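You operate a simulated robot arm through the tools that you are given. There is no shell and no other tool. Be economical: measure what you need, move in short steps, check, and stop when the job is done.

You are at the controls of a simulated two-armed robot. One attempt, no reset.

## Task
Pick up the measuring cup with one hand, pass it to the other hand and put it on the lower shelf of the limiter table. Fetch the red tray and set it on the drain grid. Fetch the measuring jug from the low shelf of the middle work stand and set it on the top shelf of the tall fittings rack. Put the brass valve labelled "V2" from the parts shelf of the near work stand on the low shelf of the near work stand. Do these in any order. Set down upright: measuring cup, measuring jug, brass valve.

Only the result counts: the job must be done as asked and must still hold three seconds after the hand-in. Knocking over, shifting, dropping, spilling or breaking anything else fails it.

## Robot
Two 7-joint arms with two-finger grippers on one trunk, on a base that drives. Base frame: it is fixed to the floor where the robot stands at the start and does not move with it; the origin is under the middle of the robot, x ahead of it, y to its left, z up; the surface under the hand at the start is at about z = 0.74. Units: m, degrees, N and s.
The left shoulder is at the start at [0.024, 0.213, 1.106], the right one opposite. With the tool pointing down near the work surface each hand reaches from about 0.1 to 0.76 m from the robot's upright axis, wherever it stands, measured 20 degrees to its own side. Places, roughly: brass valve [-6, 2.5, 0.75]; drain grid (22x22 cm) [0.5, -0.78, 0.76]; low shelf of the near work stand (42x17 cm) [-6.12, 2.98, 0.4]; lower shelf of the limiter table [-0.8, -3.6, 0.3]; measuring cup [0.5, 0, 0.75]; measuring jug [-6, 5, 0.5]; red tray [0, 4, 0.75]; top shelf of the tall fittings rack [-6.5, 3.7, 1.3]. Payload 2.2 kg a hand.
The tool frame of a hand sits at the grasp point between the pads (the TCP): z along the fingers, y along the line on which they close. The tips reach 0.019 m beyond it. Largest opening 0.116 m; the body of the gripper starts 0.07 m behind the TCP.
Orientation is that of the tool frame in the base frame, as a unit quaternion [w, x, y, z]. With the fingers straight down and closing along the base's y, the tool's x points along the base's -x, its y along +y and its z along -z.

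## Interface
- The arms move only by the tool arm_command. It takes "left_increments", "right_increments" or both (then of equal length, played together; a hand with none holds still); each is text: rows parted by semicolons, each of 7 numbers parted by spaces: the shift along the tool's x, y, z in units of 100 mm (1.0 is 100 mm), then the turn, a rotation vector about the tool's x, y, z in units of 180 degrees (1.0 is 180 degrees), then the opening, from 0 (shut) to 1 (fully open). In form: tx ty tz rx ry rz gripper; .... A call has 1 to 12 rows; each row is the pose to reach, as a shift and turn from the pose commanded when the call began, along the tool's axes at that moment. A call with a number of a shift or a turn outside -1 to 1 is refused whole. A row lasts 0.2 s, in which the tool goes at most 0.05 m and 8.6 degrees; a call with a longer step from one row to the next is refused whole, and so is a gripper value outside its range. A pose out of reach is approached as far as the arm can. The call stops where the force on the tool passes 40 N (or 10 N more than at its start, if that is more) or the arm is blocked; 0.2 s more then pass. Each finger halts on what it meets, pressing with about 43 N; the grip force reading is that of the motor and also rises with nothing between the fingers. The clock runs only during rows and for 0.2 s after the last one: add rows that repeat a pose to give the fingers time. It gives the time, the measured TCP pose, the force on the tool (base axes), the opening and the grip force at its end, in the units of the frame above (readings bear some noise), with the torque about the TCP (base axes, N m) and any sound that the robot's microphone picked up, and new pictures: "show" is both (left out), scene, wrist or none (wrist: the cameras of the hands that moved).
- Cameras (640 x 400 px; columns grow to the right, rows downward): "scene" is now at [0.1102, -0.0534, 1.2669]; the picture's right is [-0.60, -0.80, 0.00], its down [-0.52, 0.39, -0.76] and it looks along [0.61, -0.46, -0.65] (base axes); focal length 278 px, centre (320, 200). "left" rides on the left gripper at [0.069, 0.015, -0.097] in its tool frame; the picture's right is [-0.21, 0.98, 0.00], its down [-0.76, -0.17, -0.63] and it looks along [-0.62, -0.13, 0.77] (tool axes); focal length 251 px, centre (320, 200). "right" rides on the right gripper at [0.069, -0.015, -0.096] in its tool frame; the picture's right is [0.21, 0.98, 0.00], its down [-0.76, 0.17, -0.63] and it looks along [-0.62, 0.14, 0.77] (tool axes); focal length 251 px, centre (320, 200). There is no depth. A picture from a camera that has moved, and an enlarged one, comes with that camera's place and axes in the base frame and with its lens.
- move_column(by): slides the trunk up (or, below 0, down) by that many m; the arms and the scene camera ride with it, the base frame stays. It gives what a move gives, with no picture.
- base_move(legs): drives the robot by 1 to 6 legs, each [ahead, left, turn to the left] in m, m and degrees, along the robot's own axes; the way and the turn of a leg run together, so that a leg with both is an arc; at most 1.5 m and 180 degrees a leg. The arms and the cameras ride along, it lands a little off, and it stops where it bumps. It gives what a move gives, and a new picture of the scene camera.
- pan_tilt(pan, tilt): turns the head with the scene camera to pan (to the left, within 80 degrees either way) and tilt (down, from -29 to 69), counted from straight ahead of the robot. It gives what a move gives, and a new picture of the scene camera.
- close_up(camera, box): a new picture of the part [left, top, right, bottom] of that camera's present view, enlarged. The clock stands still meanwhile.
- close_job(): hands the job in; it is judged then, once.

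Go step by step. Nothing tells you exact positions but the pictures and the camera data: compare them with the known pose of the tool, close in by small moves and look again before you grip or let go. The budget is 165 turns and 260 pictures, counting those below and the enlarged ones. Unless the task says otherwise, let go and move clear before handing in, and close with one line.

The tools are called as name(argument=value, ...) on one line, values as JSON. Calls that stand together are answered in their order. arm_command: Moves the arms, as the interface text tells. Its arguments: {"type":"object","properties":{"left_increments":{"type":"string"},"right_increments":{"type":"string"},"show":{"type":"string","enum":["both","scene","wrist","none"]}},"required":[]} The other tools are called the same way: move_column (by) slides the trunk up or down; base_move (legs) drives the base; pan_tilt (pan, tilt) turns the head that bears the scene camera; close_up (camera, box) takes an enlarged picture of a part of a camera's view; close_job () hands the job in.

At the start:

```text
t: 0.0
left_tcp_pos: [0.3976, -0.0587, 0.9734]
left_tcp_rot: [0.0, 0.0, 1.0, 0.001]
left_ft_force: [-0.8, -0.1, -0.2]
left_torque: [0.0, 0.01, 0.01]
left_opening: 0.1157
left_grasp_force: 0.1
right_tcp_pos: [0.3064, -0.4539, 0.9975]
right_tcp_rot: [0.0, 0.0, 1.0, 0.0]
right_ft_force: [0.1, -0.5, -0.1]
right_torque: [-0.02, -0.02, 0.0]
right_opening: 0.1161
right_grasp_force: 0.1
trunk travel left (down, up): [-0.25, 0.24]
robot x, y, heading: [-0.0004, 0.0005, -0.1]
head pan, tilt: [-37.0, 40.2]
```

scene: 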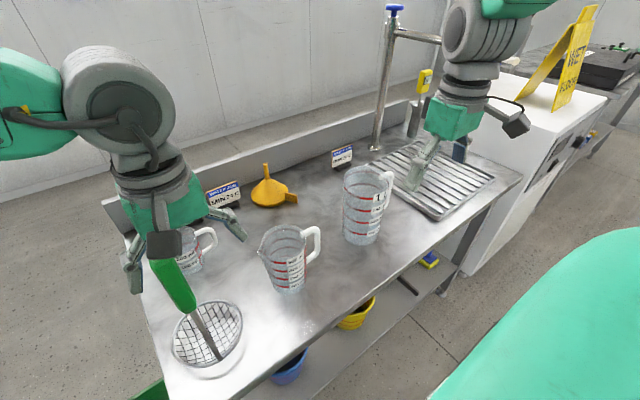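
right: 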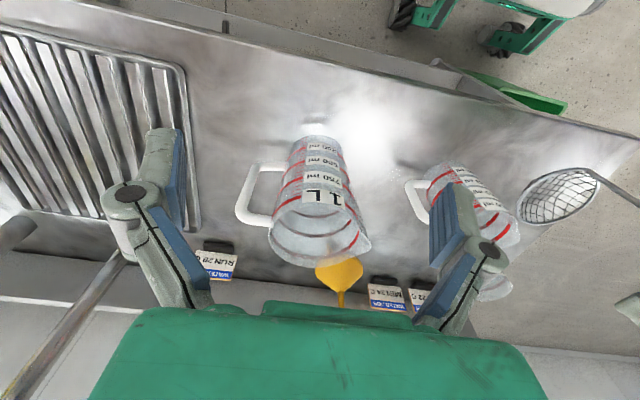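
left: 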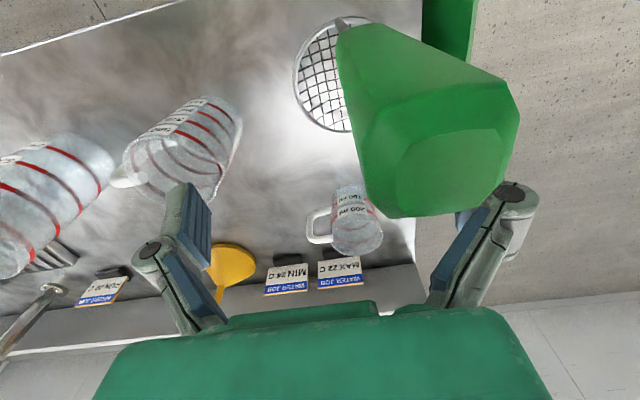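

I see three graduated vessels on the bench and a green-handled skimmer near the left hand. I'll look closer to tell which one is the measuring cup.

close_up(camera="scene", box=[120, 130, 420, 390])

close_up(camera="left", box=[80, 60, 440, 320])

```text
1.54 times, centred on (270, 260) of scene
camera zoom: at [0.1102, -0.0534, 1.2669], right [-0.6, -0.8, 0.0], down [-0.52, 0.39, -0.76], along [0.61, -0.46, -0.65], focal length 428 px, centre (397, 108)
```

zoom: 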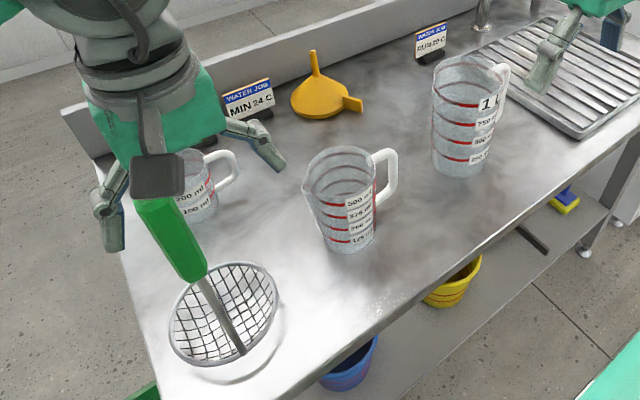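

```text
1.54 times, centred on (260, 190) of left
camera zoom: at [0.3286, -0.0438, 1.0695], right [0.21, 0.98, 0.0], down [0.76, -0.17, 0.63], along [0.62, -0.13, -0.77], focal length 387 px, centre (412, 215)
```

zoom: 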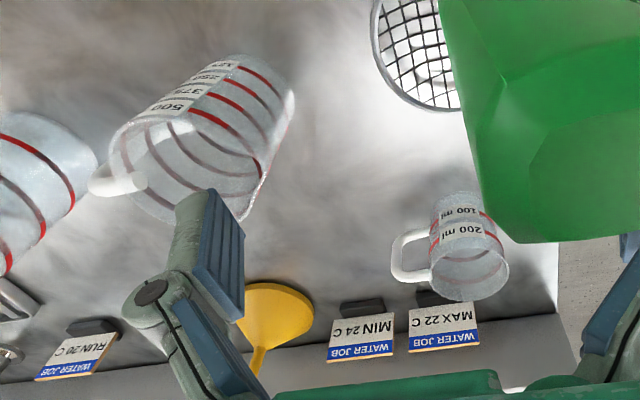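

The 200 ml cup is at about (0.58, -0.045). The skimmer's handle stands up right beside the left gripper, so I'll raise the left hand straight up first and look again.

arm_command(left_increments="0 0 -0.3 0 0 0 1;0 0 -0.6 0 0 0 1;0 0 -0.9 0 0 0 1;0 0 -1 0 0 0 1")

```text
t: 1.0
left_tcp_pos: [0.3949, -0.0578, 1.0738]
left_tcp_rot: [0.001, -0.001, 1.0, 0.0]
left_ft_force: [-0.3, -0.2, -0.7]
left_torque: [-0.02, -0.01, 0.02]
left_opening: 0.1162
left_grasp_force: 0.0
right_tcp_pos: [0.3034, -0.453, 0.9979]
right_tcp_rot: [0.002, 0.0, 1.0, -0.001]
right_ft_force: [0.3, 0.6, -0.3]
right_torque: [-0.01, -0.01, 0.02]
right_opening: 0.1162
right_grasp_force: 0.0
trunk travel left (down, up): [-0.25, 0.24]
robot x, y, heading: [-0.0045, 0.0002, 0.1]
head pan, tilt: [-37.0, 40.2]
camera scene: at [0.1102, -0.0534, 1.2669], right [-0.6, -0.8, 0.0], down [-0.52, 0.39, -0.76], along [0.61, -0.46, -0.65], focal length 278 px, centre (320, 200)
camera left: at [0.3254, -0.0432, 1.1708], right [0.21, 0.98, 0.0], down [0.76, -0.17, 0.63], along [0.62, -0.14, -0.77], focal length 251 px, centre (320, 200)
```

scene: 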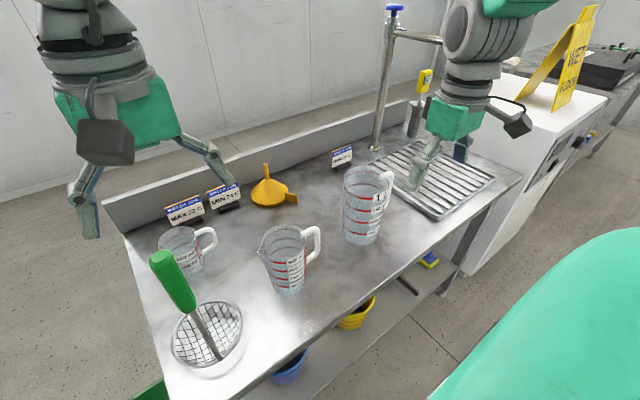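
left: 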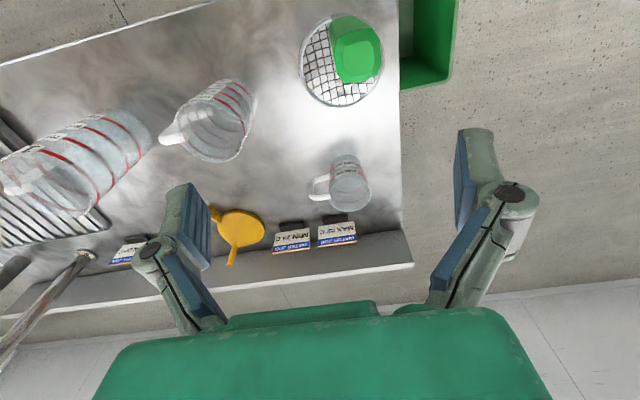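

The view is clear now: the 200 ml cup is at about (0.583, -0.05) with its handle toward -y, and the skimmer top is at (0.35, -0.03, 1.03). I'll move over the cup and turn the fingers to close along x.

arm_command(left_increments="-0.2 0 0 0 0 0.045 1;-0.4 0 0 0 0 0.09 1;-0.6 0 0 0 0 0.135 1;-0.8 0 0 0 0 0.18 1;-1 0 0 0 0 0.225 1;-1 0 0 0 0 0.27 1;-1 0 0 0 0 0.315 1;-1 0 0 0 0 0.36 1;-1 0 0 0 0 0.405 1;-1 0 0 0 0 0.45 1;-1 0 0 0 0 0.5 1;-1 0 0 0 0 0.5 1", show="wrist")

```text
refused: row 11 steps farther than a row can; nothing moved
```

arm_command(left_increments="-0.2 0 0 0 0 0.047 1;-0.4 0 0 0 0 0.094 1;-0.6 0 0 0 0 0.141 1;-0.8 0 0 0 0 0.188 1;-1 0 0 0 0 0.235 1;-1 0 0 0 0 0.282 1;-1 0 0 0 0 0.329 1;-1 0 0 0 0 0.376 1;-1 0 0 0 0 0.42 1;-1 0 0 0 0 0.46 1;-1 0 0 0 0 0.5 1;-1 0 0 0 0 0.5 1", show="wrist")

```text
t: 3.6
left_tcp_pos: [0.4224, -0.0051, 1.0804]
left_tcp_rot: [0.003, 0.649, 0.76, -0.021]
left_ft_force: [0.2, 0.0, 0.0]
left_torque: [-0.04, 0.0, 0.04]
left_opening: 0.1162
left_grasp_force: 0.0
left hand out of reach, approached as far as the arm can: row 9, 10, 11, 12
right_tcp_pos: [0.304, -0.4484, 0.9998]
right_tcp_rot: [0.001, 0.0, 1.0, -0.003]
right_ft_force: [-0.6, 0.2, -0.1]
right_torque: [-0.01, 0.01, -0.03]
right_opening: 0.116
right_grasp_force: 0.0
trunk travel left (down, up): [-0.25, 0.24]
robot x, y, heading: [0.0039, 0.0005, 0.2]
head pan, tilt: [-37.0, 40.2]
camera left: at [0.4285, 0.069, 1.174], right [1.0, -0.06, -0.02], down [-0.03, -0.75, 0.66], along [-0.05, -0.66, -0.75], focal length 251 px, centre (320, 200)
```

left: 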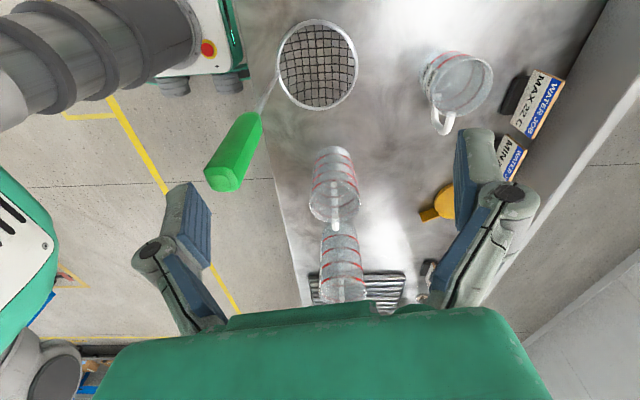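

The arm reached about 81° of yaw, which is enough to clear the handle (it points to about -114°). Next I'll go forward toward the cup, descending only once past the skimmer.

arm_command(left_increments="0 0.2 0 0 0 -0.02 1;0 0.4 0 0 0 -0.04 1;0 0.6 0 0 0 -0.06 1;0 0.8 0.1 0 0 -0.08 1;0 0.8 0.3 0 0 -0.08 1;0 0.8 0.5 0 0 -0.08 1")

```text
t: 5.0
left_tcp_pos: [0.4998, -0.0031, 1.033]
left_tcp_rot: [-0.002, 0.549, 0.836, -0.019]
left_ft_force: [0.2, 0.4, 0.1]
left_torque: [0.05, 0.0, 0.0]
left_opening: 0.1155
left_grasp_force: 0.0
left hand out of reach, approached as far as the arm can: row 3
right_tcp_pos: [0.3039, -0.4557, 0.9979]
right_tcp_rot: [0.002, -0.001, 1.0, 0.001]
right_ft_force: [0.0, -1.0, -0.5]
right_torque: [0.01, 0.01, -0.02]
right_opening: 0.1163
right_grasp_force: 0.0
trunk travel left (down, up): [-0.25, 0.24]
robot x, y, heading: [0.0012, 0.0004, 0.1]
head pan, tilt: [-37.0, 40.2]
camera scene: at [0.1106, -0.0571, 1.2667], right [-0.6, -0.8, 0.0], down [-0.52, 0.39, -0.76], along [0.61, -0.46, -0.65], focal length 278 px, centre (320, 200)
camera left: at [0.4887, 0.0696, 1.1285], right [0.98, 0.19, -0.03], down [0.16, -0.74, 0.65], along [0.1, -0.64, -0.76], focal length 251 px, centre (320, 200)
```

scene: 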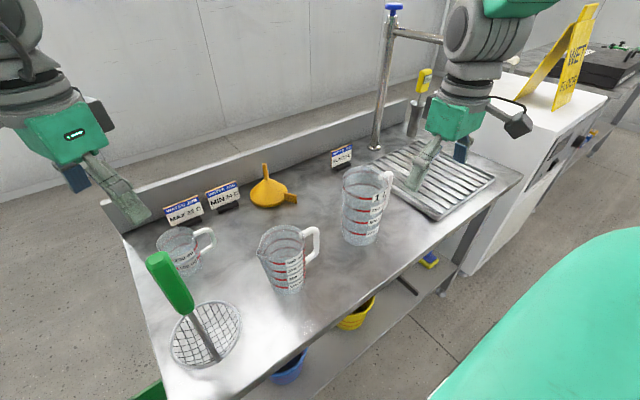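
left: 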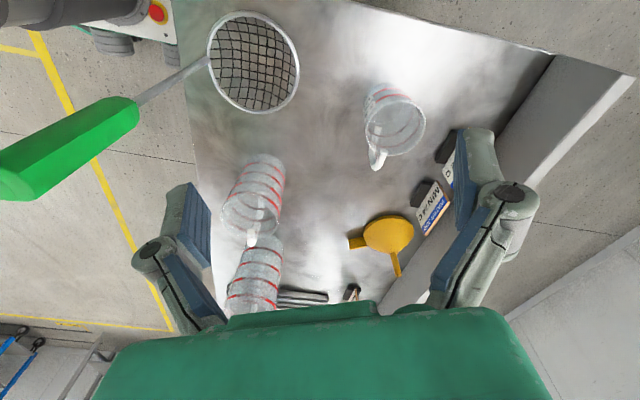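

The hand is at (0.50, -0.003, 1.033) with about 67° yaw and reachable, and the cup is at about (0.592, -0.043). I'll move above it to z ≈ 0.93.

arm_command(left_increments="-0.25 0.22 0.1 0 0 0 1;-0.5 0.44 0.3 0 0 0 1;-0.74 0.66 0.5 0 0 0 1;-0.74 0.66 0.8 0 0 0 1;-0.74 0.66 1 0 0 0 1;-0.74 0.66 1 0 0 0 1")

```text
t: 6.4
left_tcp_pos: [0.5225, -0.029, 0.9551]
left_tcp_rot: [0.028, 0.54, 0.841, 0.004]
left_ft_force: [-1.2, -0.2, 0.5]
left_torque: [0.02, -0.02, -0.01]
left_opening: 0.1158
left_grasp_force: 0.0
left hand out of reach, approached as far as the arm can: row 1, 2, 3, 4, 5, 6
right_tcp_pos: [0.3043, -0.4536, 0.9986]
right_tcp_rot: [0.002, 0.0, 1.0, -0.001]
right_ft_force: [-0.2, -0.1, 0.2]
right_torque: [0.02, 0.01, 0.0]
right_opening: 0.1157
right_grasp_force: 0.1
trunk travel left (down, up): [-0.25, 0.24]
robot x, y, heading: [-0.0013, -0.0007, -0.0]
head pan, tilt: [-37.0, 40.2]
camera scene: at [0.1103, -0.0536, 1.2669], right [-0.6, -0.8, 0.0], down [-0.52, 0.39, -0.76], along [0.61, -0.46, -0.65], focal length 278 px, centre (320, 200)
camera left: at [0.5032, 0.0424, 1.0488], right [0.98, 0.21, 0.05], down [0.13, -0.74, 0.66], along [0.17, -0.64, -0.75], focal length 251 px, centre (320, 200)
```

scene: 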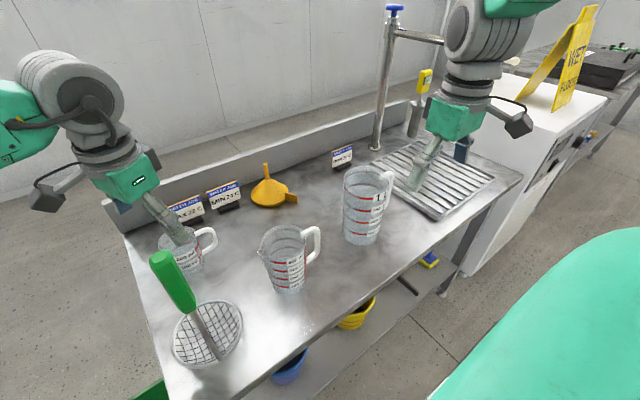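
left: 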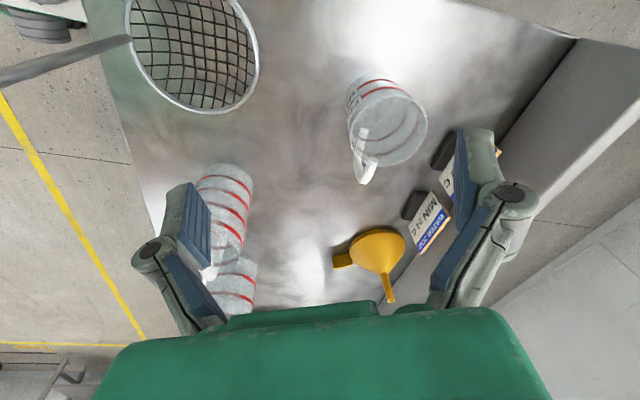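

The arm meets a joint limit at this yaw and reach. I'll raise the trunk so everything clears the skimmer and jugs, then turn the base about 20° to the right, which puts the cup on the left arm's preferred side.

move_column(by=0.2)

base_move(legs=[[0, 0, -20]])

```text
t: 8.6
left_tcp_pos: [0.5229, -0.028, 1.1537]
left_tcp_rot: [0.027, 0.54, 0.841, 0.003]
left_ft_force: [0.2, 0.4, 0.6]
left_torque: [-0.03, 0.0, 0.02]
left_opening: 0.1161
left_grasp_force: 0.1
right_tcp_pos: [0.3049, -0.4522, 1.1992]
right_tcp_rot: [0.001, 0.0, 1.0, 0.0]
right_ft_force: [-0.4, -0.6, 0.4]
right_torque: [0.0, -0.01, 0.03]
right_opening: 0.1159
right_grasp_force: 0.0
trunk travel left (down, up): [-0.45, 0.04]
robot x, y, heading: [0.0002, 0.0012, -0.0]
head pan, tilt: [-37.0, 40.2]
```

```text
t: 10.1
left_tcp_pos: [0.4829, -0.204, 1.1548]
left_tcp_rot: [0.028, 0.68, 0.733, -0.001]
left_ft_force: [-0.2, 0.5, 0.3]
left_torque: [0.0, 0.02, 0.02]
left_opening: 0.1162
left_grasp_force: 0.0
right_tcp_pos: [0.1303, -0.5276, 1.1982]
right_tcp_rot: [0.001, 0.174, 0.985, -0.002]
right_ft_force: [-0.1, 0.0, 0.0]
right_torque: [0.04, 0.0, 0.01]
right_opening: 0.116
right_grasp_force: 0.1
trunk travel left (down, up): [-0.45, 0.04]
robot x, y, heading: [0.0017, -0.0026, -20.3]
head pan, tilt: [-37.0, 40.2]
camera scene: at [0.088, -0.0846, 1.467], right [-0.84, -0.54, 0.0], down [-0.35, 0.54, -0.76], along [0.41, -0.64, -0.65], focal length 278 px, centre (320, 200)
```

scene: 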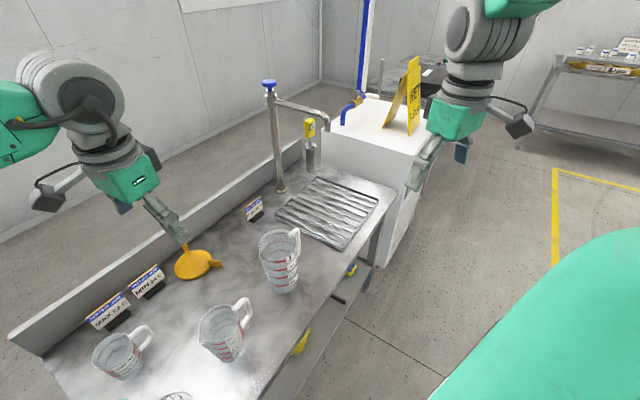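

The heading is now -20° and the hand sits at (0.483, -0.204, 1.155). I'll move it toward the cup at (0.592, -0.043).

arm_command(left_increments="0.3 0.2 0 0 0 0 1;0.6 0.4 0 0 0 0 1;0.9 0.6 0 0 0 0 1;1 0.8 0 0 0 0 1;1 1 0 0 0 0 1", show="none")

arm_command(left_increments="0.2 0.1 0.3 0 0 0 1;0.5 0.2 0.6 0 0 0 1;0.5 0.2 1 0 0 0 1")

```text
t: 11.3
left_tcp_pos: [0.5275, -0.1083, 1.1564]
left_tcp_rot: [0.046, 0.643, 0.764, -0.026]
left_ft_force: [-1.0, -0.1, -0.3]
left_torque: [0.0, 0.01, -0.01]
left_opening: 0.116
left_grasp_force: 0.0
left hand out of reach, approached as far as the arm can: row 1, 2, 3, 4, 5
right_tcp_pos: [0.1283, -0.5274, 1.1997]
right_tcp_rot: [0.001, 0.174, 0.985, -0.002]
right_ft_force: [-0.2, 0.0, 0.1]
right_torque: [-0.02, -0.02, 0.0]
right_opening: 0.1158
right_grasp_force: 0.0
trunk travel left (down, up): [-0.45, 0.04]
robot x, y, heading: [0.0028, -0.0005, -19.9]
head pan, tilt: [-37.0, 40.2]
```

```text
t: 12.1
left_tcp_pos: [0.5401, -0.0554, 1.0952]
left_tcp_rot: [0.049, 0.643, 0.764, -0.027]
left_ft_force: [-0.9, 0.1, -0.7]
left_torque: [0.0, -0.01, 0.01]
left_opening: 0.1161
left_grasp_force: 0.0
left hand out of reach, approached as far as the arm can: row 3
right_tcp_pos: [0.129, -0.5214, 1.202]
right_tcp_rot: [0.002, 0.175, 0.985, -0.005]
right_ft_force: [-0.2, 0.1, 0.3]
right_torque: [-0.01, 0.0, -0.01]
right_opening: 0.116
right_grasp_force: 0.0
trunk travel left (down, up): [-0.45, 0.04]
robot x, y, heading: [-0.0022, 0.0022, -20.0]
head pan, tilt: [-37.0, 40.2]
camera scene: at [0.0893, -0.0766, 1.4674], right [-0.84, -0.54, 0.01], down [-0.35, 0.54, -0.76], along [0.41, -0.64, -0.64], focal length 278 px, centre (320, 200)
camera left: at [0.5395, 0.0237, 1.1831], right [1.0, -0.04, 0.04], down [-0.06, -0.7, 0.71], along [0.0, -0.71, -0.7], focal length 251 px, centre (320, 200)
```

scene: 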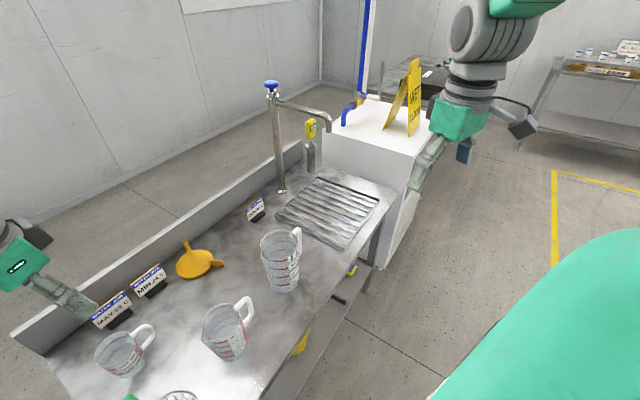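
left: 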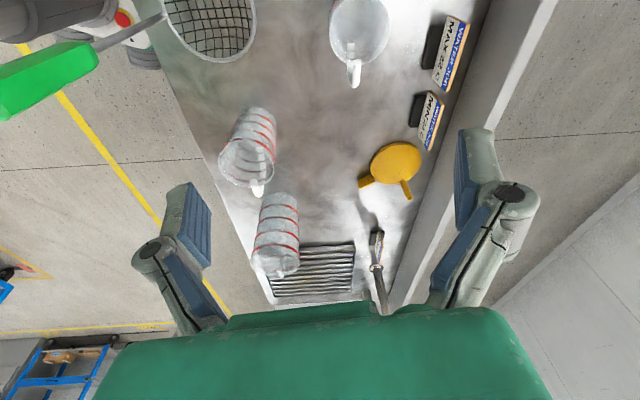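

Now at (0.540, -0.055, 1.095) with about 80° yaw, and the handle points almost exactly toward -y. I'll nudge forward and unwind the yaw a little.

arm_command(left_increments="0.05 0.2 0.1 0 0 -0.03 1;0.1 0.4 0.3 0 0 -0.06 1;0.1 0.55 0.5 0 0 -0.08 1;0.1 0.55 0.5 0 0 -0.08 1", show="wrist")

```text
t: 13.1
left_tcp_pos: [0.5942, -0.0481, 1.0464]
left_tcp_rot: [0.044, 0.543, 0.838, -0.033]
left_ft_force: [0.3, 0.4, 0.1]
left_torque: [0.0, -0.01, 0.02]
left_opening: 0.1163
left_grasp_force: 0.1
right_tcp_pos: [0.1271, -0.5251, 1.1995]
right_tcp_rot: [0.002, 0.175, 0.985, -0.002]
right_ft_force: [0.5, 1.0, -0.7]
right_torque: [-0.02, -0.01, -0.01]
right_opening: 0.1163
right_grasp_force: 0.0
trunk travel left (down, up): [-0.45, 0.04]
robot x, y, heading: [-0.0013, 0.0045, -20.0]
head pan, tilt: [-37.0, 40.2]
camera left: at [0.5763, 0.0311, 1.134], right [0.98, 0.2, 0.02], down [0.13, -0.69, 0.71], along [0.16, -0.69, -0.7], focal length 251 px, centre (320, 200)
```

left: 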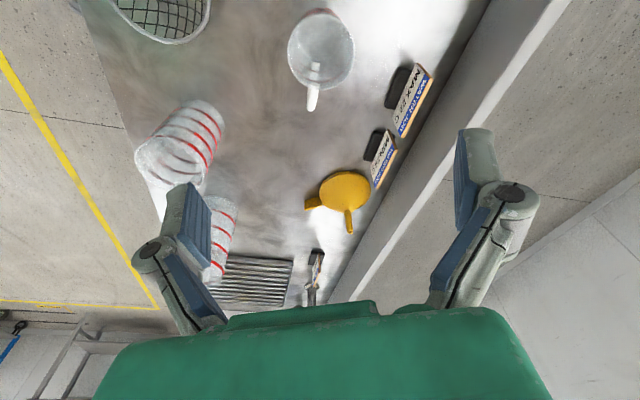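

The cup's rim centre works out at about (0.597, -0.043), and the hand is nearly above it. I'll straighten the small tilt and lower with the trunk.

arm_command(left_increments="0.02 0.02 0 0 0.017 0 1;0.04 0.04 0 0 0.035 0 1;0.04 0.04 0 0 0.035 0 1", show="none")

move_column(by=-0.11)

close_up(camera="left", box=[100, 0, 580, 300])

pan_tilt(pan=0, tilt=50)

```text
t: 13.9
left_tcp_pos: [0.5955, -0.0381, 1.0455]
left_tcp_rot: [-0.001, 0.543, 0.839, -0.003]
left_ft_force: [-0.1, 1.0, -0.3]
left_torque: [-0.04, 0.0, 0.03]
left_opening: 0.1159
left_grasp_force: 0.0
right_tcp_pos: [0.1286, -0.5222, 1.2014]
right_tcp_rot: [0.002, 0.175, 0.985, -0.004]
right_ft_force: [0.4, 0.0, 0.0]
right_torque: [-0.02, -0.02, 0.0]
right_opening: 0.1161
right_grasp_force: 0.1
trunk travel left (down, up): [-0.45, 0.04]
robot x, y, heading: [0.0021, -0.0043, -20.3]
head pan, tilt: [-37.0, 40.2]
```

```text
t: 15.3
left_tcp_pos: [0.5936, -0.0449, 0.9356]
left_tcp_rot: [-0.003, 0.545, 0.839, -0.001]
left_ft_force: [0.3, -0.4, 0.4]
left_torque: [0.02, 0.0, -0.01]
left_opening: 0.116
left_grasp_force: 0.1
right_tcp_pos: [0.1259, -0.5299, 1.0891]
right_tcp_rot: [0.003, 0.176, 0.984, 0.0]
right_ft_force: [0.4, -0.3, 0.1]
right_torque: [0.02, -0.01, -0.01]
right_opening: 0.116
right_grasp_force: 0.0
trunk travel left (down, up): [-0.34, 0.15]
robot x, y, heading: [-0.0015, 0.0014, -20.3]
head pan, tilt: [-37.0, 40.2]
```

```text
1.33 times, centred on (340, 150) of left
camera zoom: at [0.5798, 0.023, 1.0335], right [0.98, 0.2, 0.0], down [0.16, -0.76, 0.63], along [0.12, -0.62, -0.78], focal length 335 px, centre (293, 267)
```

zoom: 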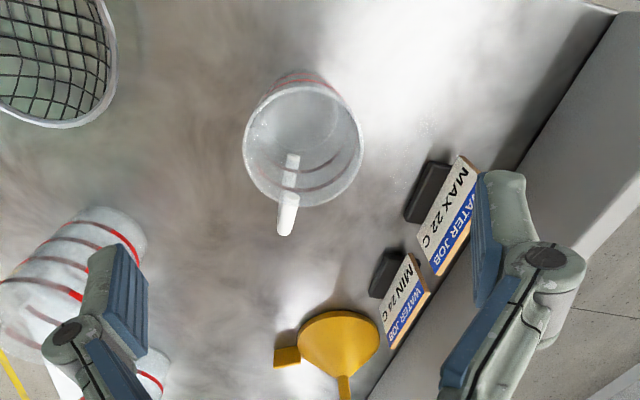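

```text
t: 16.3
left_tcp_pos: [0.5935, -0.0431, 0.9351]
left_tcp_rot: [-0.003, 0.545, 0.839, -0.002]
left_ft_force: [0.4, -0.5, 0.5]
left_torque: [0.02, 0.0, -0.01]
left_opening: 0.1156
left_grasp_force: 0.2
right_tcp_pos: [0.1271, -0.5265, 1.0895]
right_tcp_rot: [0.003, 0.174, 0.985, -0.002]
right_ft_force: [0.8, 0.1, 0.3]
right_torque: [-0.02, 0.03, -0.02]
right_opening: 0.1159
right_grasp_force: 0.0
trunk travel left (down, up): [-0.34, 0.15]
robot x, y, heading: [-0.0002, -0.0012, -20.1]
head pan, tilt: [0.0, 50.0]
camera scene: at [0.1127, -0.0415, 1.3431], right [-0.35, -0.94, 0.0], down [-0.72, 0.27, -0.64], along [0.6, -0.22, -0.77], focal length 278 px, centre (320, 200)
```

scene: 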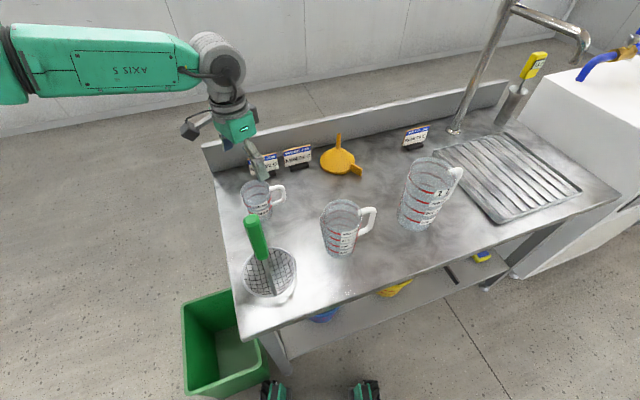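

The hand is centred over the cup, with rim centre at (0.597, -0.042) and diameter about 0.068. I'll lower to grip the upper part of the cup.

move_column(by=-0.113)

close_up(camera="scene", box=[170, 90, 350, 240])

close_up(camera="left", box=[100, 0, 580, 300])

```text
t: 17.8
left_tcp_pos: [0.5932, -0.045, 0.8232]
left_tcp_rot: [-0.002, 0.545, 0.838, -0.001]
left_ft_force: [0.0, -0.1, -0.1]
left_torque: [0.0, -0.01, -0.02]
left_opening: 0.1162
left_grasp_force: 0.0
right_tcp_pos: [0.1268, -0.5267, 0.9765]
right_tcp_rot: [0.002, 0.175, 0.985, -0.001]
right_ft_force: [-0.1, 0.0, 0.0]
right_torque: [0.01, -0.01, -0.02]
right_opening: 0.116
right_grasp_force: 0.1
trunk travel left (down, up): [-0.227, 0.263]
robot x, y, heading: [0.0019, 0.0037, -20.1]
head pan, tilt: [0.0, 50.0]
```

```text
2.67 times, centred on (260, 165) of scene
camera zoom: at [0.1122, -0.0413, 1.2302], right [-0.34, -0.94, 0.0], down [-0.72, 0.27, -0.64], along [0.6, -0.22, -0.77], focal length 741 px, centre (480, 293)
```

zoom: 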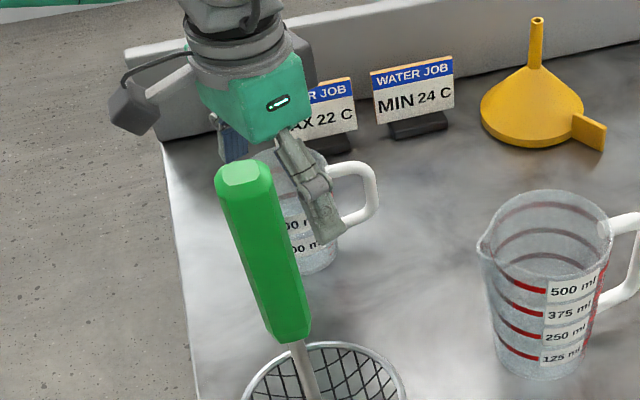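

```text
1.33 times, centred on (340, 150) of left
camera zoom: at [0.5804, 0.025, 0.9201], right [0.98, 0.2, -0.01], down [0.16, -0.76, 0.63], along [0.12, -0.62, -0.78], focal length 335 px, centre (293, 267)
```

zoom: 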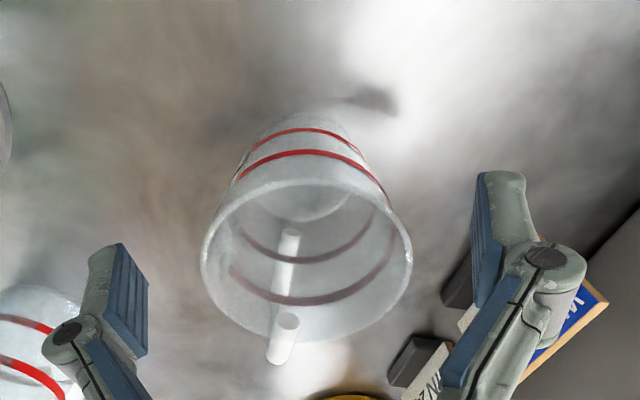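

The cup rim sits centred between the open fingers, with about 3 cm of overlap. Closing now.

arm_command(left_increments="0 0 0 0 0 0 0.7;0 0 0 0 0 0 0.4;0 0 0 0 0 0 0.2;0 0 0 0 0 0 0.2;0 0 0 0 0 0 0.2", show="wrist")

```text
t: 18.9
left_tcp_pos: [0.5928, -0.043, 0.8224]
left_tcp_rot: [-0.002, 0.545, 0.839, -0.002]
left_ft_force: [0.7, 0.4, 4.0]
left_torque: [-0.05, -0.01, 0.04]
left_opening: 0.0655
left_grasp_force: 43.2
right_tcp_pos: [0.1267, -0.5283, 0.9769]
right_tcp_rot: [0.002, 0.175, 0.985, -0.001]
right_ft_force: [1.0, -0.2, 0.4]
right_torque: [0.04, 0.0, -0.01]
right_opening: 0.1158
right_grasp_force: 0.1
trunk travel left (down, up): [-0.227, 0.263]
robot x, y, heading: [-0.0019, 0.0018, -20.3]
head pan, tilt: [0.0, 50.0]
camera left: at [0.5805, 0.0251, 0.9199], right [0.98, 0.2, -0.01], down [0.16, -0.76, 0.63], along [0.12, -0.62, -0.78], focal length 251 px, centre (320, 200)
```

left: 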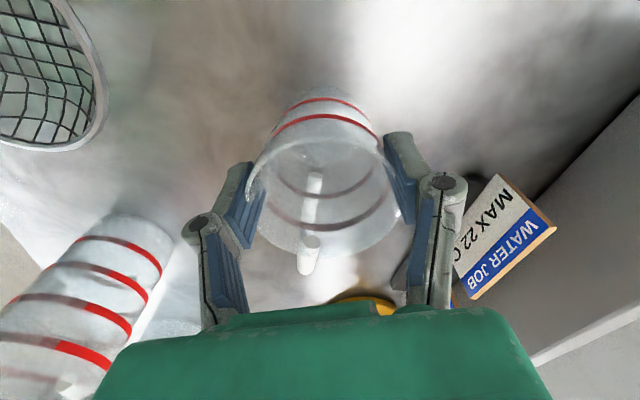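

The cup is gripped (opening 0.0655). I'll lift it with the trunk and the arm so the cup clears the skimmer and jugs.

move_column(by=0.255)

arm_command(left_increments="0 0 -0.2 0 0 0 0.2;0 0 -0.4 0 0 0 0.2;0 0 -0.6 0 0 0 0.2;0 0 -0.8 0 0 0 0.2")

```text
t: 21.6
left_tcp_pos: [0.5929, -0.043, 1.0773]
left_tcp_rot: [-0.002, 0.545, 0.839, -0.001]
left_ft_force: [0.0, -0.5, -0.4]
left_torque: [0.0, 0.0, 0.0]
left_opening: 0.0657
left_grasp_force: 43.2
right_tcp_pos: [0.1268, -0.5268, 1.2332]
right_tcp_rot: [0.003, 0.175, 0.985, -0.001]
right_ft_force: [0.7, -0.3, -1.4]
right_torque: [0.01, -0.01, 0.02]
right_opening: 0.1162
right_grasp_force: 0.1
trunk travel left (down, up): [-0.482, 0.008]
robot x, y, heading: [0.0017, 0.0037, -20.2]
head pan, tilt: [0.0, 50.0]
```

```text
t: 22.6
left_tcp_pos: [0.594, -0.0432, 1.1578]
left_tcp_rot: [-0.002, 0.544, 0.839, -0.001]
left_ft_force: [0.1, 1.3, -0.3]
left_torque: [0.01, -0.01, 0.01]
left_opening: 0.0657
left_grasp_force: 43.2
right_tcp_pos: [0.1257, -0.528, 1.232]
right_tcp_rot: [0.002, 0.175, 0.985, -0.002]
right_ft_force: [-1.3, 0.3, -0.3]
right_torque: [-0.01, -0.02, -0.04]
right_opening: 0.1159
right_grasp_force: 0.0
trunk travel left (down, up): [-0.482, 0.008]
robot x, y, heading: [-0.0028, 0.0029, -20.0]
head pan, tilt: [0.0, 50.0]
camera scene: at [0.1124, -0.0417, 1.4852], right [-0.34, -0.94, 0.0], down [-0.72, 0.27, -0.64], along [0.6, -0.22, -0.77], focal length 278 px, centre (320, 200)
camera left: at [0.5815, 0.0248, 1.2561], right [0.98, 0.2, -0.01], down [0.16, -0.76, 0.63], along [0.12, -0.62, -0.78], focal length 251 px, centre (320, 200)
```

scene: 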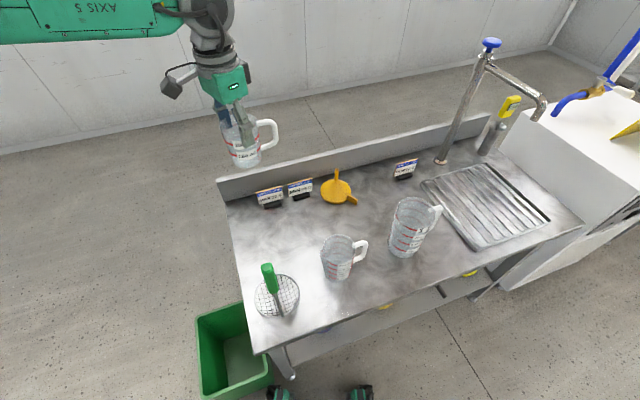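
left: 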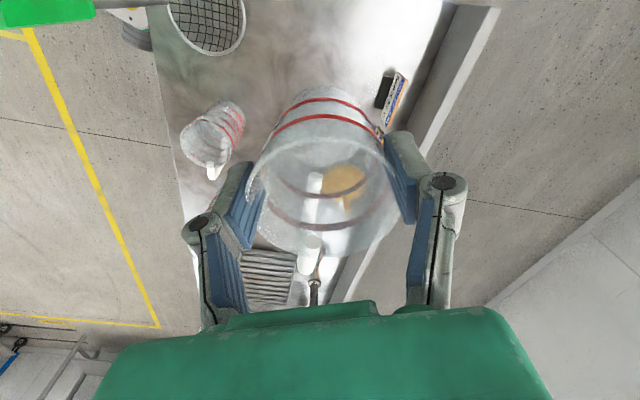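

The cup is lifted, with its bottom at about 1.085. I'll back away from the bench and look toward the limiter table.

base_move(legs=[[-0.45, 0, 0], [0, 0, -70]])

pan_tilt(pan=0, tilt=20)

```text
t: 28.2
left_tcp_pos: [-0.235, -0.4136, 1.1586]
left_tcp_rot: [-0.003, 0.92, 0.391, -0.001]
left_ft_force: [0.9, -0.6, -0.8]
left_torque: [-0.02, 0.0, 0.05]
left_opening: 0.0655
left_grasp_force: 42.9
right_tcp_pos: [-0.859, -0.1594, 1.2323]
right_tcp_rot: [0.002, 0.696, 0.718, -0.004]
right_ft_force: [-0.1, 0.0, 0.4]
right_torque: [-0.03, 0.0, 0.04]
right_opening: 0.1161
right_grasp_force: 0.1
trunk travel left (down, up): [-0.482, 0.008]
robot x, y, heading: [-0.4207, 0.1554, -88.2]
head pan, tilt: [0.0, 50.0]
camera scene: at [-0.4142, 0.0343, 1.4851], right [-1.0, -0.03, 0.0], down [-0.02, 0.77, -0.64], along [0.02, -0.64, -0.77], focal length 278 px, centre (320, 200)
```

scene: 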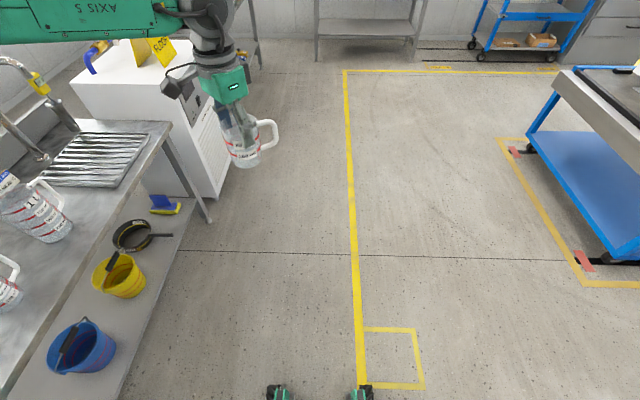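

```text
t: 29.2
left_tcp_pos: [-0.2371, -0.41, 1.1592]
left_tcp_rot: [-0.002, 0.92, 0.391, 0.001]
left_ft_force: [-0.6, -0.1, -0.3]
left_torque: [0.03, 0.03, -0.02]
left_opening: 0.0659
left_grasp_force: 42.9
right_tcp_pos: [-0.8607, -0.1565, 1.2316]
right_tcp_rot: [0.003, 0.696, 0.718, -0.003]
right_ft_force: [-0.2, 0.2, 0.0]
right_torque: [-0.04, -0.01, 0.0]
right_opening: 0.1159
right_grasp_force: 0.0
trunk travel left (down, up): [-0.482, 0.008]
robot x, y, heading: [-0.416, 0.1577, -88.1]
head pan, tilt: [0.0, 20.0]
camera scene: at [-0.415, 0.0185, 1.5306], right [-1.0, -0.03, 0.0], down [-0.01, 0.35, -0.94], along [0.03, -0.94, -0.35], focal length 278 px, centre (320, 200)
```

scene: 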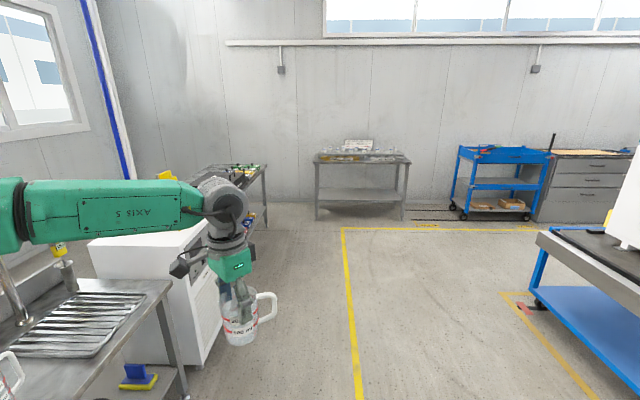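

The limiter table stands straight ahead by the far wall, and this floor area is free, so I'll do the hand-over here. The left hand turns the handle forward, and the right hand swings up to point forward with a slight downward tilt.

arm_command(left_increments="0 -0.2 0 0 0 -0.04 0.2;0 -0.4 0 0 0 -0.08 0.2;0 -0.6 0 0 0 -0.12 0.2;0 -0.8 0 0 0 -0.16 0.2;0 -1 0 0 0 -0.2 0.2;0 -1 0 0 0 -0.24 0.2;0 -1 0 0 0 -0.28 0.2;0 -1 0 0 0 -0.32 0.2;0 -1 0 0 0 -0.333 0.2;0 -1 0 0 0 -0.333 0.2", right_increments="-0.1 0 0.1 0 -0.043 0 1;-0.2 0 0.2 0 -0.086 0 1;-0.3 0 0.3 0 -0.129 0 1;-0.4 0 0.4 0 -0.172 0 1;-0.5 0 0.5 0 -0.215 0 1;-0.6 0 0.6 0 -0.258 0 1;-0.7 0 0.7 0 -0.301 0 1;-0.8 0 0.8 0 -0.344 0 1;-0.9 0 0.9 0 -0.387 0 1;-1 0 1 0 -0.389 0 1")

```text
t: 31.4
left_tcp_pos: [-0.3093, -0.3401, 1.1611]
left_tcp_rot: [-0.001, 0.602, 0.799, -0.001]
left_ft_force: [-0.3, 0.6, -0.7]
left_torque: [0.0, 0.01, 0.0]
left_opening: 0.0656
left_grasp_force: 42.9
right_tcp_pos: [-0.8577, -0.2563, 1.1338]
right_tcp_rot: [0.414, 0.567, 0.586, -0.403]
right_ft_force: [0.1, 0.2, 0.9]
right_torque: [-0.04, 0.01, 0.01]
right_opening: 0.1156
right_grasp_force: 0.1
right hand out of reach, approached as far as the arm can: row 4, 5, 6, 7, 8, 9
trunk travel left (down, up): [-0.482, 0.008]
robot x, y, heading: [-0.421, 0.1544, -88.4]
head pan, tilt: [0.0, 20.0]
camera scene: at [-0.415, 0.0187, 1.5308], right [-1.0, -0.03, 0.0], down [-0.01, 0.34, -0.94], along [0.03, -0.94, -0.34], focal length 278 px, centre (320, 200)
camera right: at [-0.8781, -0.1446, 1.1008], right [0.97, 0.1, -0.21], down [0.16, 0.35, 0.92], along [0.17, -0.93, 0.32], focal length 251 px, centre (320, 200)
camera left: at [-0.3121, -0.2708, 1.2579], right [1.0, 0.06, 0.0], down [0.05, -0.77, 0.63], along [0.04, -0.63, -0.78], focal length 251 px, centre (320, 200)
```

scene: 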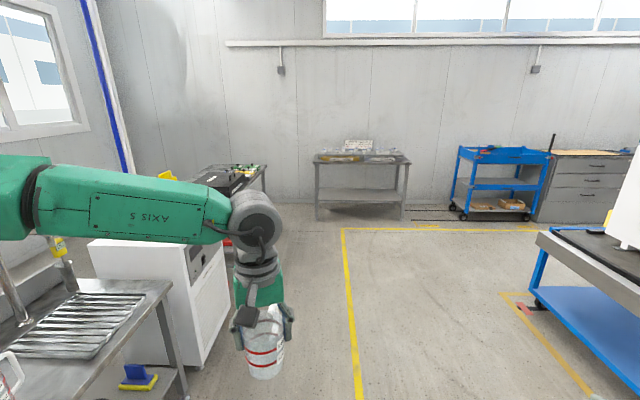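
right: 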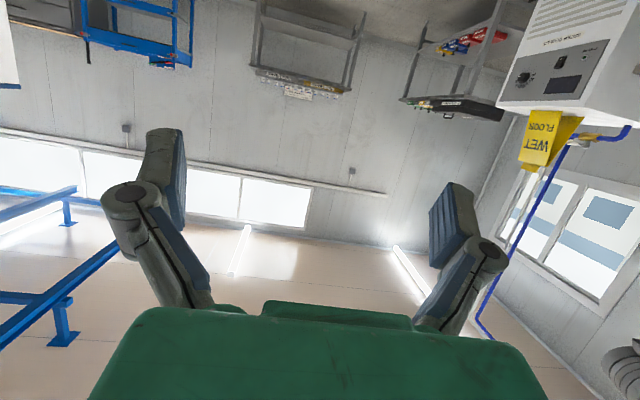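
left: 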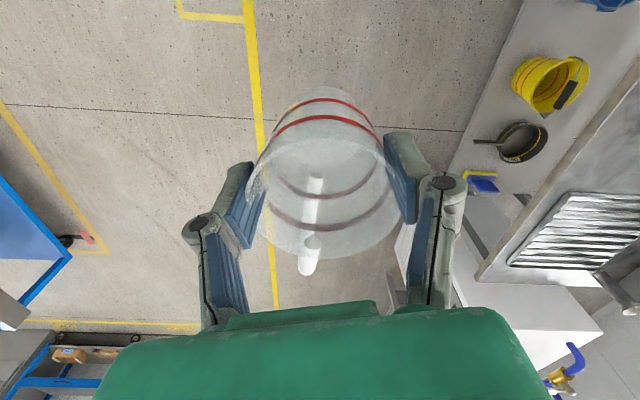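

The right hand now points forward about 19° down, and the cup handle faces forward. I'll bring the two hands together in 0.1 m steps.

arm_command(left_increments="0.06 -0.24 0 0 0 0 0.2;0.12 -0.48 0 0 0 0 0.2;0.18 -0.73 0 0 0 0 0.2;0.25 -0.97 0 0 0 0 0.2", right_increments="0.04 0.25 -0.07 -0.02 0 -0.007 1;0.08 0.5 -0.14 -0.04 0 -0.014 1;0.12 0.75 -0.2 -0.06 0 -0.021 1;0.15 1 -0.27 -0.078 0 -0.0275 1", show="none")

arm_command(right_increments="0 0.3 0 0 0 0 1;0 0.6 0 0 0 0 1;0 0.95 0 0 0 0 1", show="scene")

```text
t: 32.4
left_tcp_pos: [-0.4084, -0.3435, 1.1609]
left_tcp_rot: [-0.002, 0.602, 0.799, 0.002]
left_ft_force: [0.3, 0.2, -0.7]
left_torque: [0.03, -0.02, -0.01]
left_opening: 0.0657
left_grasp_force: 43.4
right_tcp_pos: [-0.7817, -0.2451, 1.1043]
right_tcp_rot: [0.463, 0.487, 0.655, -0.345]
right_ft_force: [-0.4, -0.1, 0.9]
right_torque: [0.02, 0.0, -0.02]
right_opening: 0.116
right_grasp_force: 0.1
right hand out of reach, approached as far as the arm can: row 1, 2, 3, 4
trunk travel left (down, up): [-0.482, 0.008]
robot x, y, heading: [-0.4188, 0.1563, -88.2]
head pan, tilt: [0.0, 20.0]
```

```text
t: 33.2
left_tcp_pos: [-0.4055, -0.3425, 1.1614]
left_tcp_rot: [-0.002, 0.602, 0.798, 0.001]
left_ft_force: [-0.2, 1.0, 0.2]
left_torque: [0.05, 0.02, 0.0]
left_opening: 0.0657
left_grasp_force: 42.7
right_tcp_pos: [-0.6885, -0.2519, 1.069]
right_tcp_rot: [0.463, 0.487, 0.656, -0.345]
right_ft_force: [1.0, 0.5, -0.2]
right_torque: [-0.02, -0.03, -0.04]
right_opening: 0.1159
right_grasp_force: 0.0
right hand out of reach, approached as far as the arm can: row 1, 2, 3
trunk travel left (down, up): [-0.482, 0.008]
robot x, y, heading: [-0.4189, 0.156, -87.9]
head pan, tilt: [0.0, 20.0]
camera scene: at [-0.4125, 0.0174, 1.5306], right [-1.0, -0.03, 0.0], down [-0.01, 0.35, -0.94], along [0.03, -0.94, -0.35], focal length 278 px, centre (320, 200)
```

scene: 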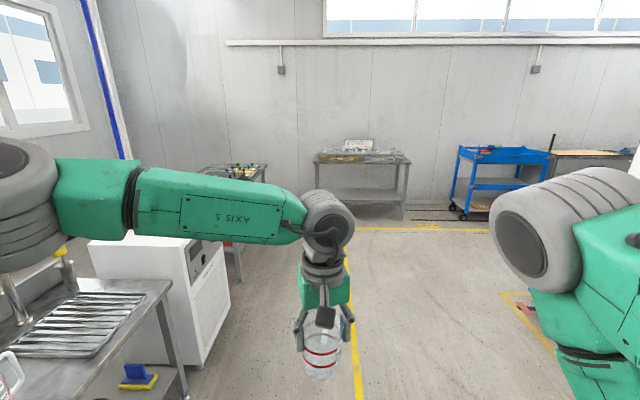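

The right wrist is too folded near the body, so I'll shift the meeting point forward. The left hand moves 0.1 m ahead, and the right hand moves forward and up.

arm_command(left_increments="-0.24 -0.06 0 0 0 0 0.2;-0.48 -0.12 0 0 0 0 0.2;-0.73 -0.18 0 0 0 0 0.2;-0.97 -0.25 0 0 0 0 0.2", right_increments="-0.1 0 0.25 0 0 0 1;-0.2 0 0.5 0 0 0 1;-0.3 0 0.75 0 0 0 1;-0.4 0 1 0 0 0 1", show="none")

arm_command(right_increments="0 0.3 0 0 0 0 1;0 0.6 0 0 0 0 1;0 0.95 0 0 0 0 1", show="scene")

```text
t: 34.2
left_tcp_pos: [-0.4073, -0.4447, 1.1593]
left_tcp_rot: [-0.002, 0.603, 0.798, 0.002]
left_ft_force: [-0.1, -0.1, -1.0]
left_torque: [0.02, 0.01, 0.05]
left_opening: 0.0656
left_grasp_force: 43.0
right_tcp_pos: [-0.6683, -0.3582, 1.0749]
right_tcp_rot: [0.464, 0.486, 0.657, -0.341]
right_ft_force: [-0.3, 0.0, -0.4]
right_torque: [0.01, 0.02, 0.03]
right_opening: 0.116
right_grasp_force: 0.0
right hand out of reach, approached as far as the arm can: row 3, 4
trunk travel left (down, up): [-0.482, 0.008]
robot x, y, heading: [-0.419, 0.1574, -88.1]
head pan, tilt: [0.0, 20.0]
```

```text
t: 35.0
left_tcp_pos: [-0.4061, -0.4442, 1.1594]
left_tcp_rot: [-0.001, 0.602, 0.799, 0.001]
left_ft_force: [0.3, 0.5, 0.1]
left_torque: [0.02, -0.01, 0.0]
left_opening: 0.0658
left_grasp_force: 43.1
right_tcp_pos: [-0.6473, -0.3468, 1.0921]
right_tcp_rot: [0.471, 0.481, 0.662, -0.33]
right_ft_force: [0.2, -0.4, 0.0]
right_torque: [0.0, 0.0, 0.01]
right_opening: 0.1162
right_grasp_force: 0.2
right hand out of reach, approached as far as the arm can: row 1, 2, 3
trunk travel left (down, up): [-0.482, 0.008]
robot x, y, heading: [-0.4158, 0.1515, -88.3]
head pan, tilt: [0.0, 20.0]
camera scene: at [-0.4149, 0.017, 1.5306], right [-1.0, -0.03, 0.0], down [-0.01, 0.35, -0.94], along [0.03, -0.94, -0.35], focal length 278 px, centre (320, 200)
```

scene: 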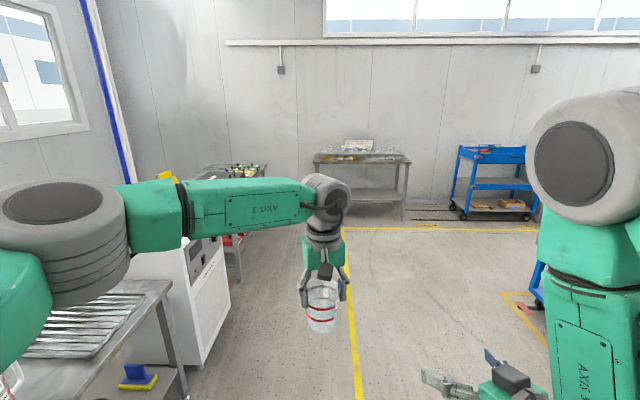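

The right arm has its elbow high, and moving left needs more inward yaw. I'll yaw the right hand a further 20° inward as it moves left.

arm_command(right_increments="0 0.2 0 -0.035 0 -0.012 1;0 0.4 0 -0.07 0 -0.024 1;0 0.6 0 -0.104 0 -0.037 1;0 0.8 0 -0.13 0 -0.046 1;0 0.8 0 -0.13 0 -0.046 1", show="none")

```text
t: 36.2
left_tcp_pos: [-0.4066, -0.4432, 1.1597]
left_tcp_rot: [-0.002, 0.603, 0.798, 0.001]
left_ft_force: [1.0, -0.2, -1.2]
left_torque: [-0.03, 0.05, -0.02]
left_opening: 0.0655
left_grasp_force: 42.2
right_tcp_pos: [-0.5712, -0.324, 1.0897]
right_tcp_rot: [0.525, 0.336, 0.745, -0.238]
right_ft_force: [0.4, 0.4, -0.9]
right_torque: [-0.04, -0.03, -0.02]
right_opening: 0.1161
right_grasp_force: 0.0
trunk travel left (down, up): [-0.482, 0.008]
robot x, y, heading: [-0.4177, 0.1577, -88.2]
head pan, tilt: [0.0, 20.0]
```

That works: the right hand is now at (0.477, -0.168) in the robot frame, pointing 40° to the left. I'll line the cup up with its axis and turn the handle the same way.

arm_command(left_increments="0.02 -0.13 0 0 0 -0.04 0.2;0.04 -0.26 0 0 0 -0.08 0.2;0.06 -0.4 0 0 0 -0.12 0.2;0.08 -0.53 0 0 0 -0.16 0.2;0.09 -0.66 0 0 0 -0.195 0.2;0.09 -0.66 0 0 0 -0.195 0.2")

close_up(camera="right", box=[0, 0, 640, 400])

pan_tilt(pan=0, tilt=45)

```text
t: 37.6
left_tcp_pos: [-0.4735, -0.4555, 1.1603]
left_tcp_rot: [-0.002, 0.333, 0.943, 0.001]
left_ft_force: [0.0, 0.3, -0.5]
left_torque: [0.0, 0.07, 0.0]
left_opening: 0.0656
left_grasp_force: 43.2
right_tcp_pos: [-0.574, -0.3236, 1.089]
right_tcp_rot: [0.526, 0.336, 0.744, -0.238]
right_ft_force: [0.4, 0.1, 0.5]
right_torque: [0.02, 0.01, -0.02]
right_opening: 0.116
right_grasp_force: 0.0
trunk travel left (down, up): [-0.482, 0.008]
robot x, y, heading: [-0.4195, 0.1532, -88.0]
head pan, tilt: [0.0, 20.0]
camera scene: at [-0.4166, 0.0165, 1.5305], right [-1.0, -0.03, 0.0], down [-0.01, 0.35, -0.94], along [0.03, -0.94, -0.35], focal length 278 px, centre (320, 200)
camera left: at [-0.5163, -0.4002, 1.2576], right [0.78, 0.63, 0.0], down [0.49, -0.61, 0.63], along [0.4, -0.49, -0.78], focal length 251 px, centre (320, 200)
```

scene: 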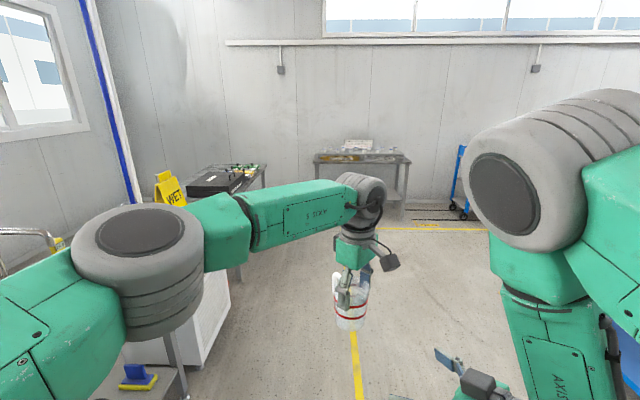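
left: 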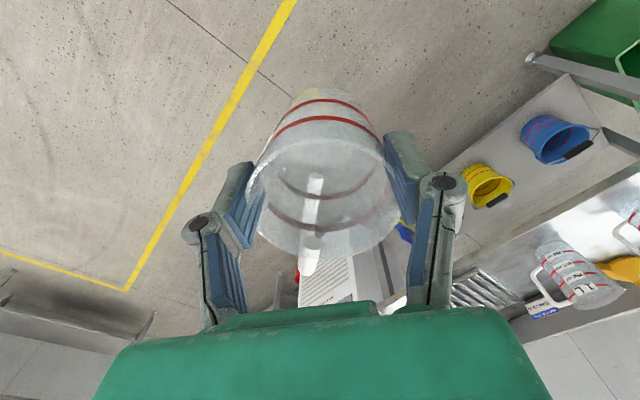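

```text
1.00 times, centred on (320, 200) of right (not enlarged: the box is as wide or as high as the picture)
camera zoom: at [-0.6609, -0.2494, 1.0576], right [0.68, 0.7, -0.2], down [-0.1, 0.37, 0.92], along [0.72, -0.61, 0.32], focal length 251 px, centre (320, 200)
```

zoom: 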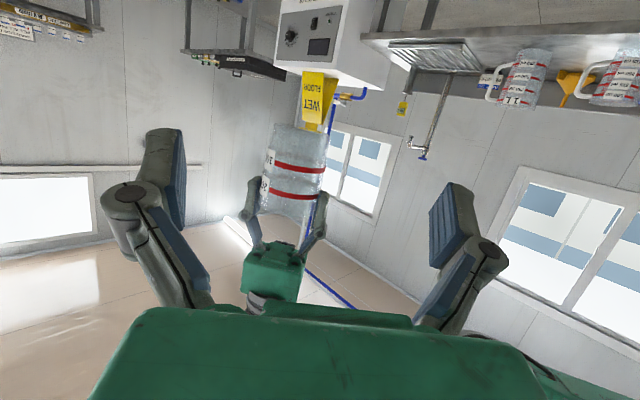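

```text
t: 38.5
left_tcp_pos: [-0.4727, -0.4542, 1.1607]
left_tcp_rot: [-0.001, 0.334, 0.943, 0.002]
left_ft_force: [0.3, 0.0, -0.8]
left_torque: [-0.01, 0.0, -0.02]
left_opening: 0.0656
left_grasp_force: 43.6
right_tcp_pos: [-0.5728, -0.3233, 1.0903]
right_tcp_rot: [0.525, 0.335, 0.746, -0.237]
right_ft_force: [-0.1, -0.2, -0.4]
right_torque: [-0.03, 0.01, -0.01]
right_opening: 0.1158
right_grasp_force: 0.0
trunk travel left (down, up): [-0.482, 0.008]
robot x, y, heading: [-0.4139, 0.1576, -88.2]
head pan, tilt: [0.0, 45.0]
camera scene: at [-0.416, 0.0285, 1.492], right [-1.0, -0.03, 0.0], down [-0.02, 0.71, -0.7], along [0.02, -0.7, -0.71], focal length 278 px, centre (320, 200)
```

scene: 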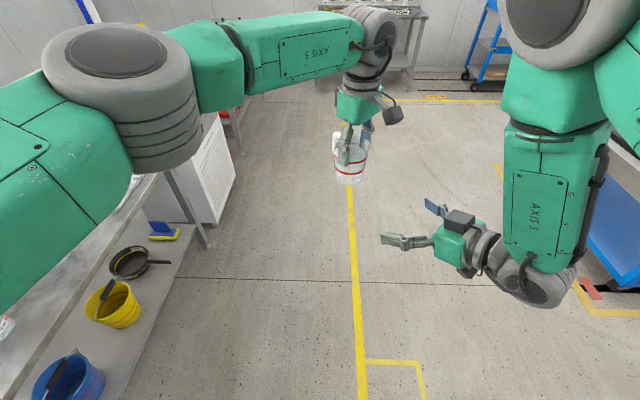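

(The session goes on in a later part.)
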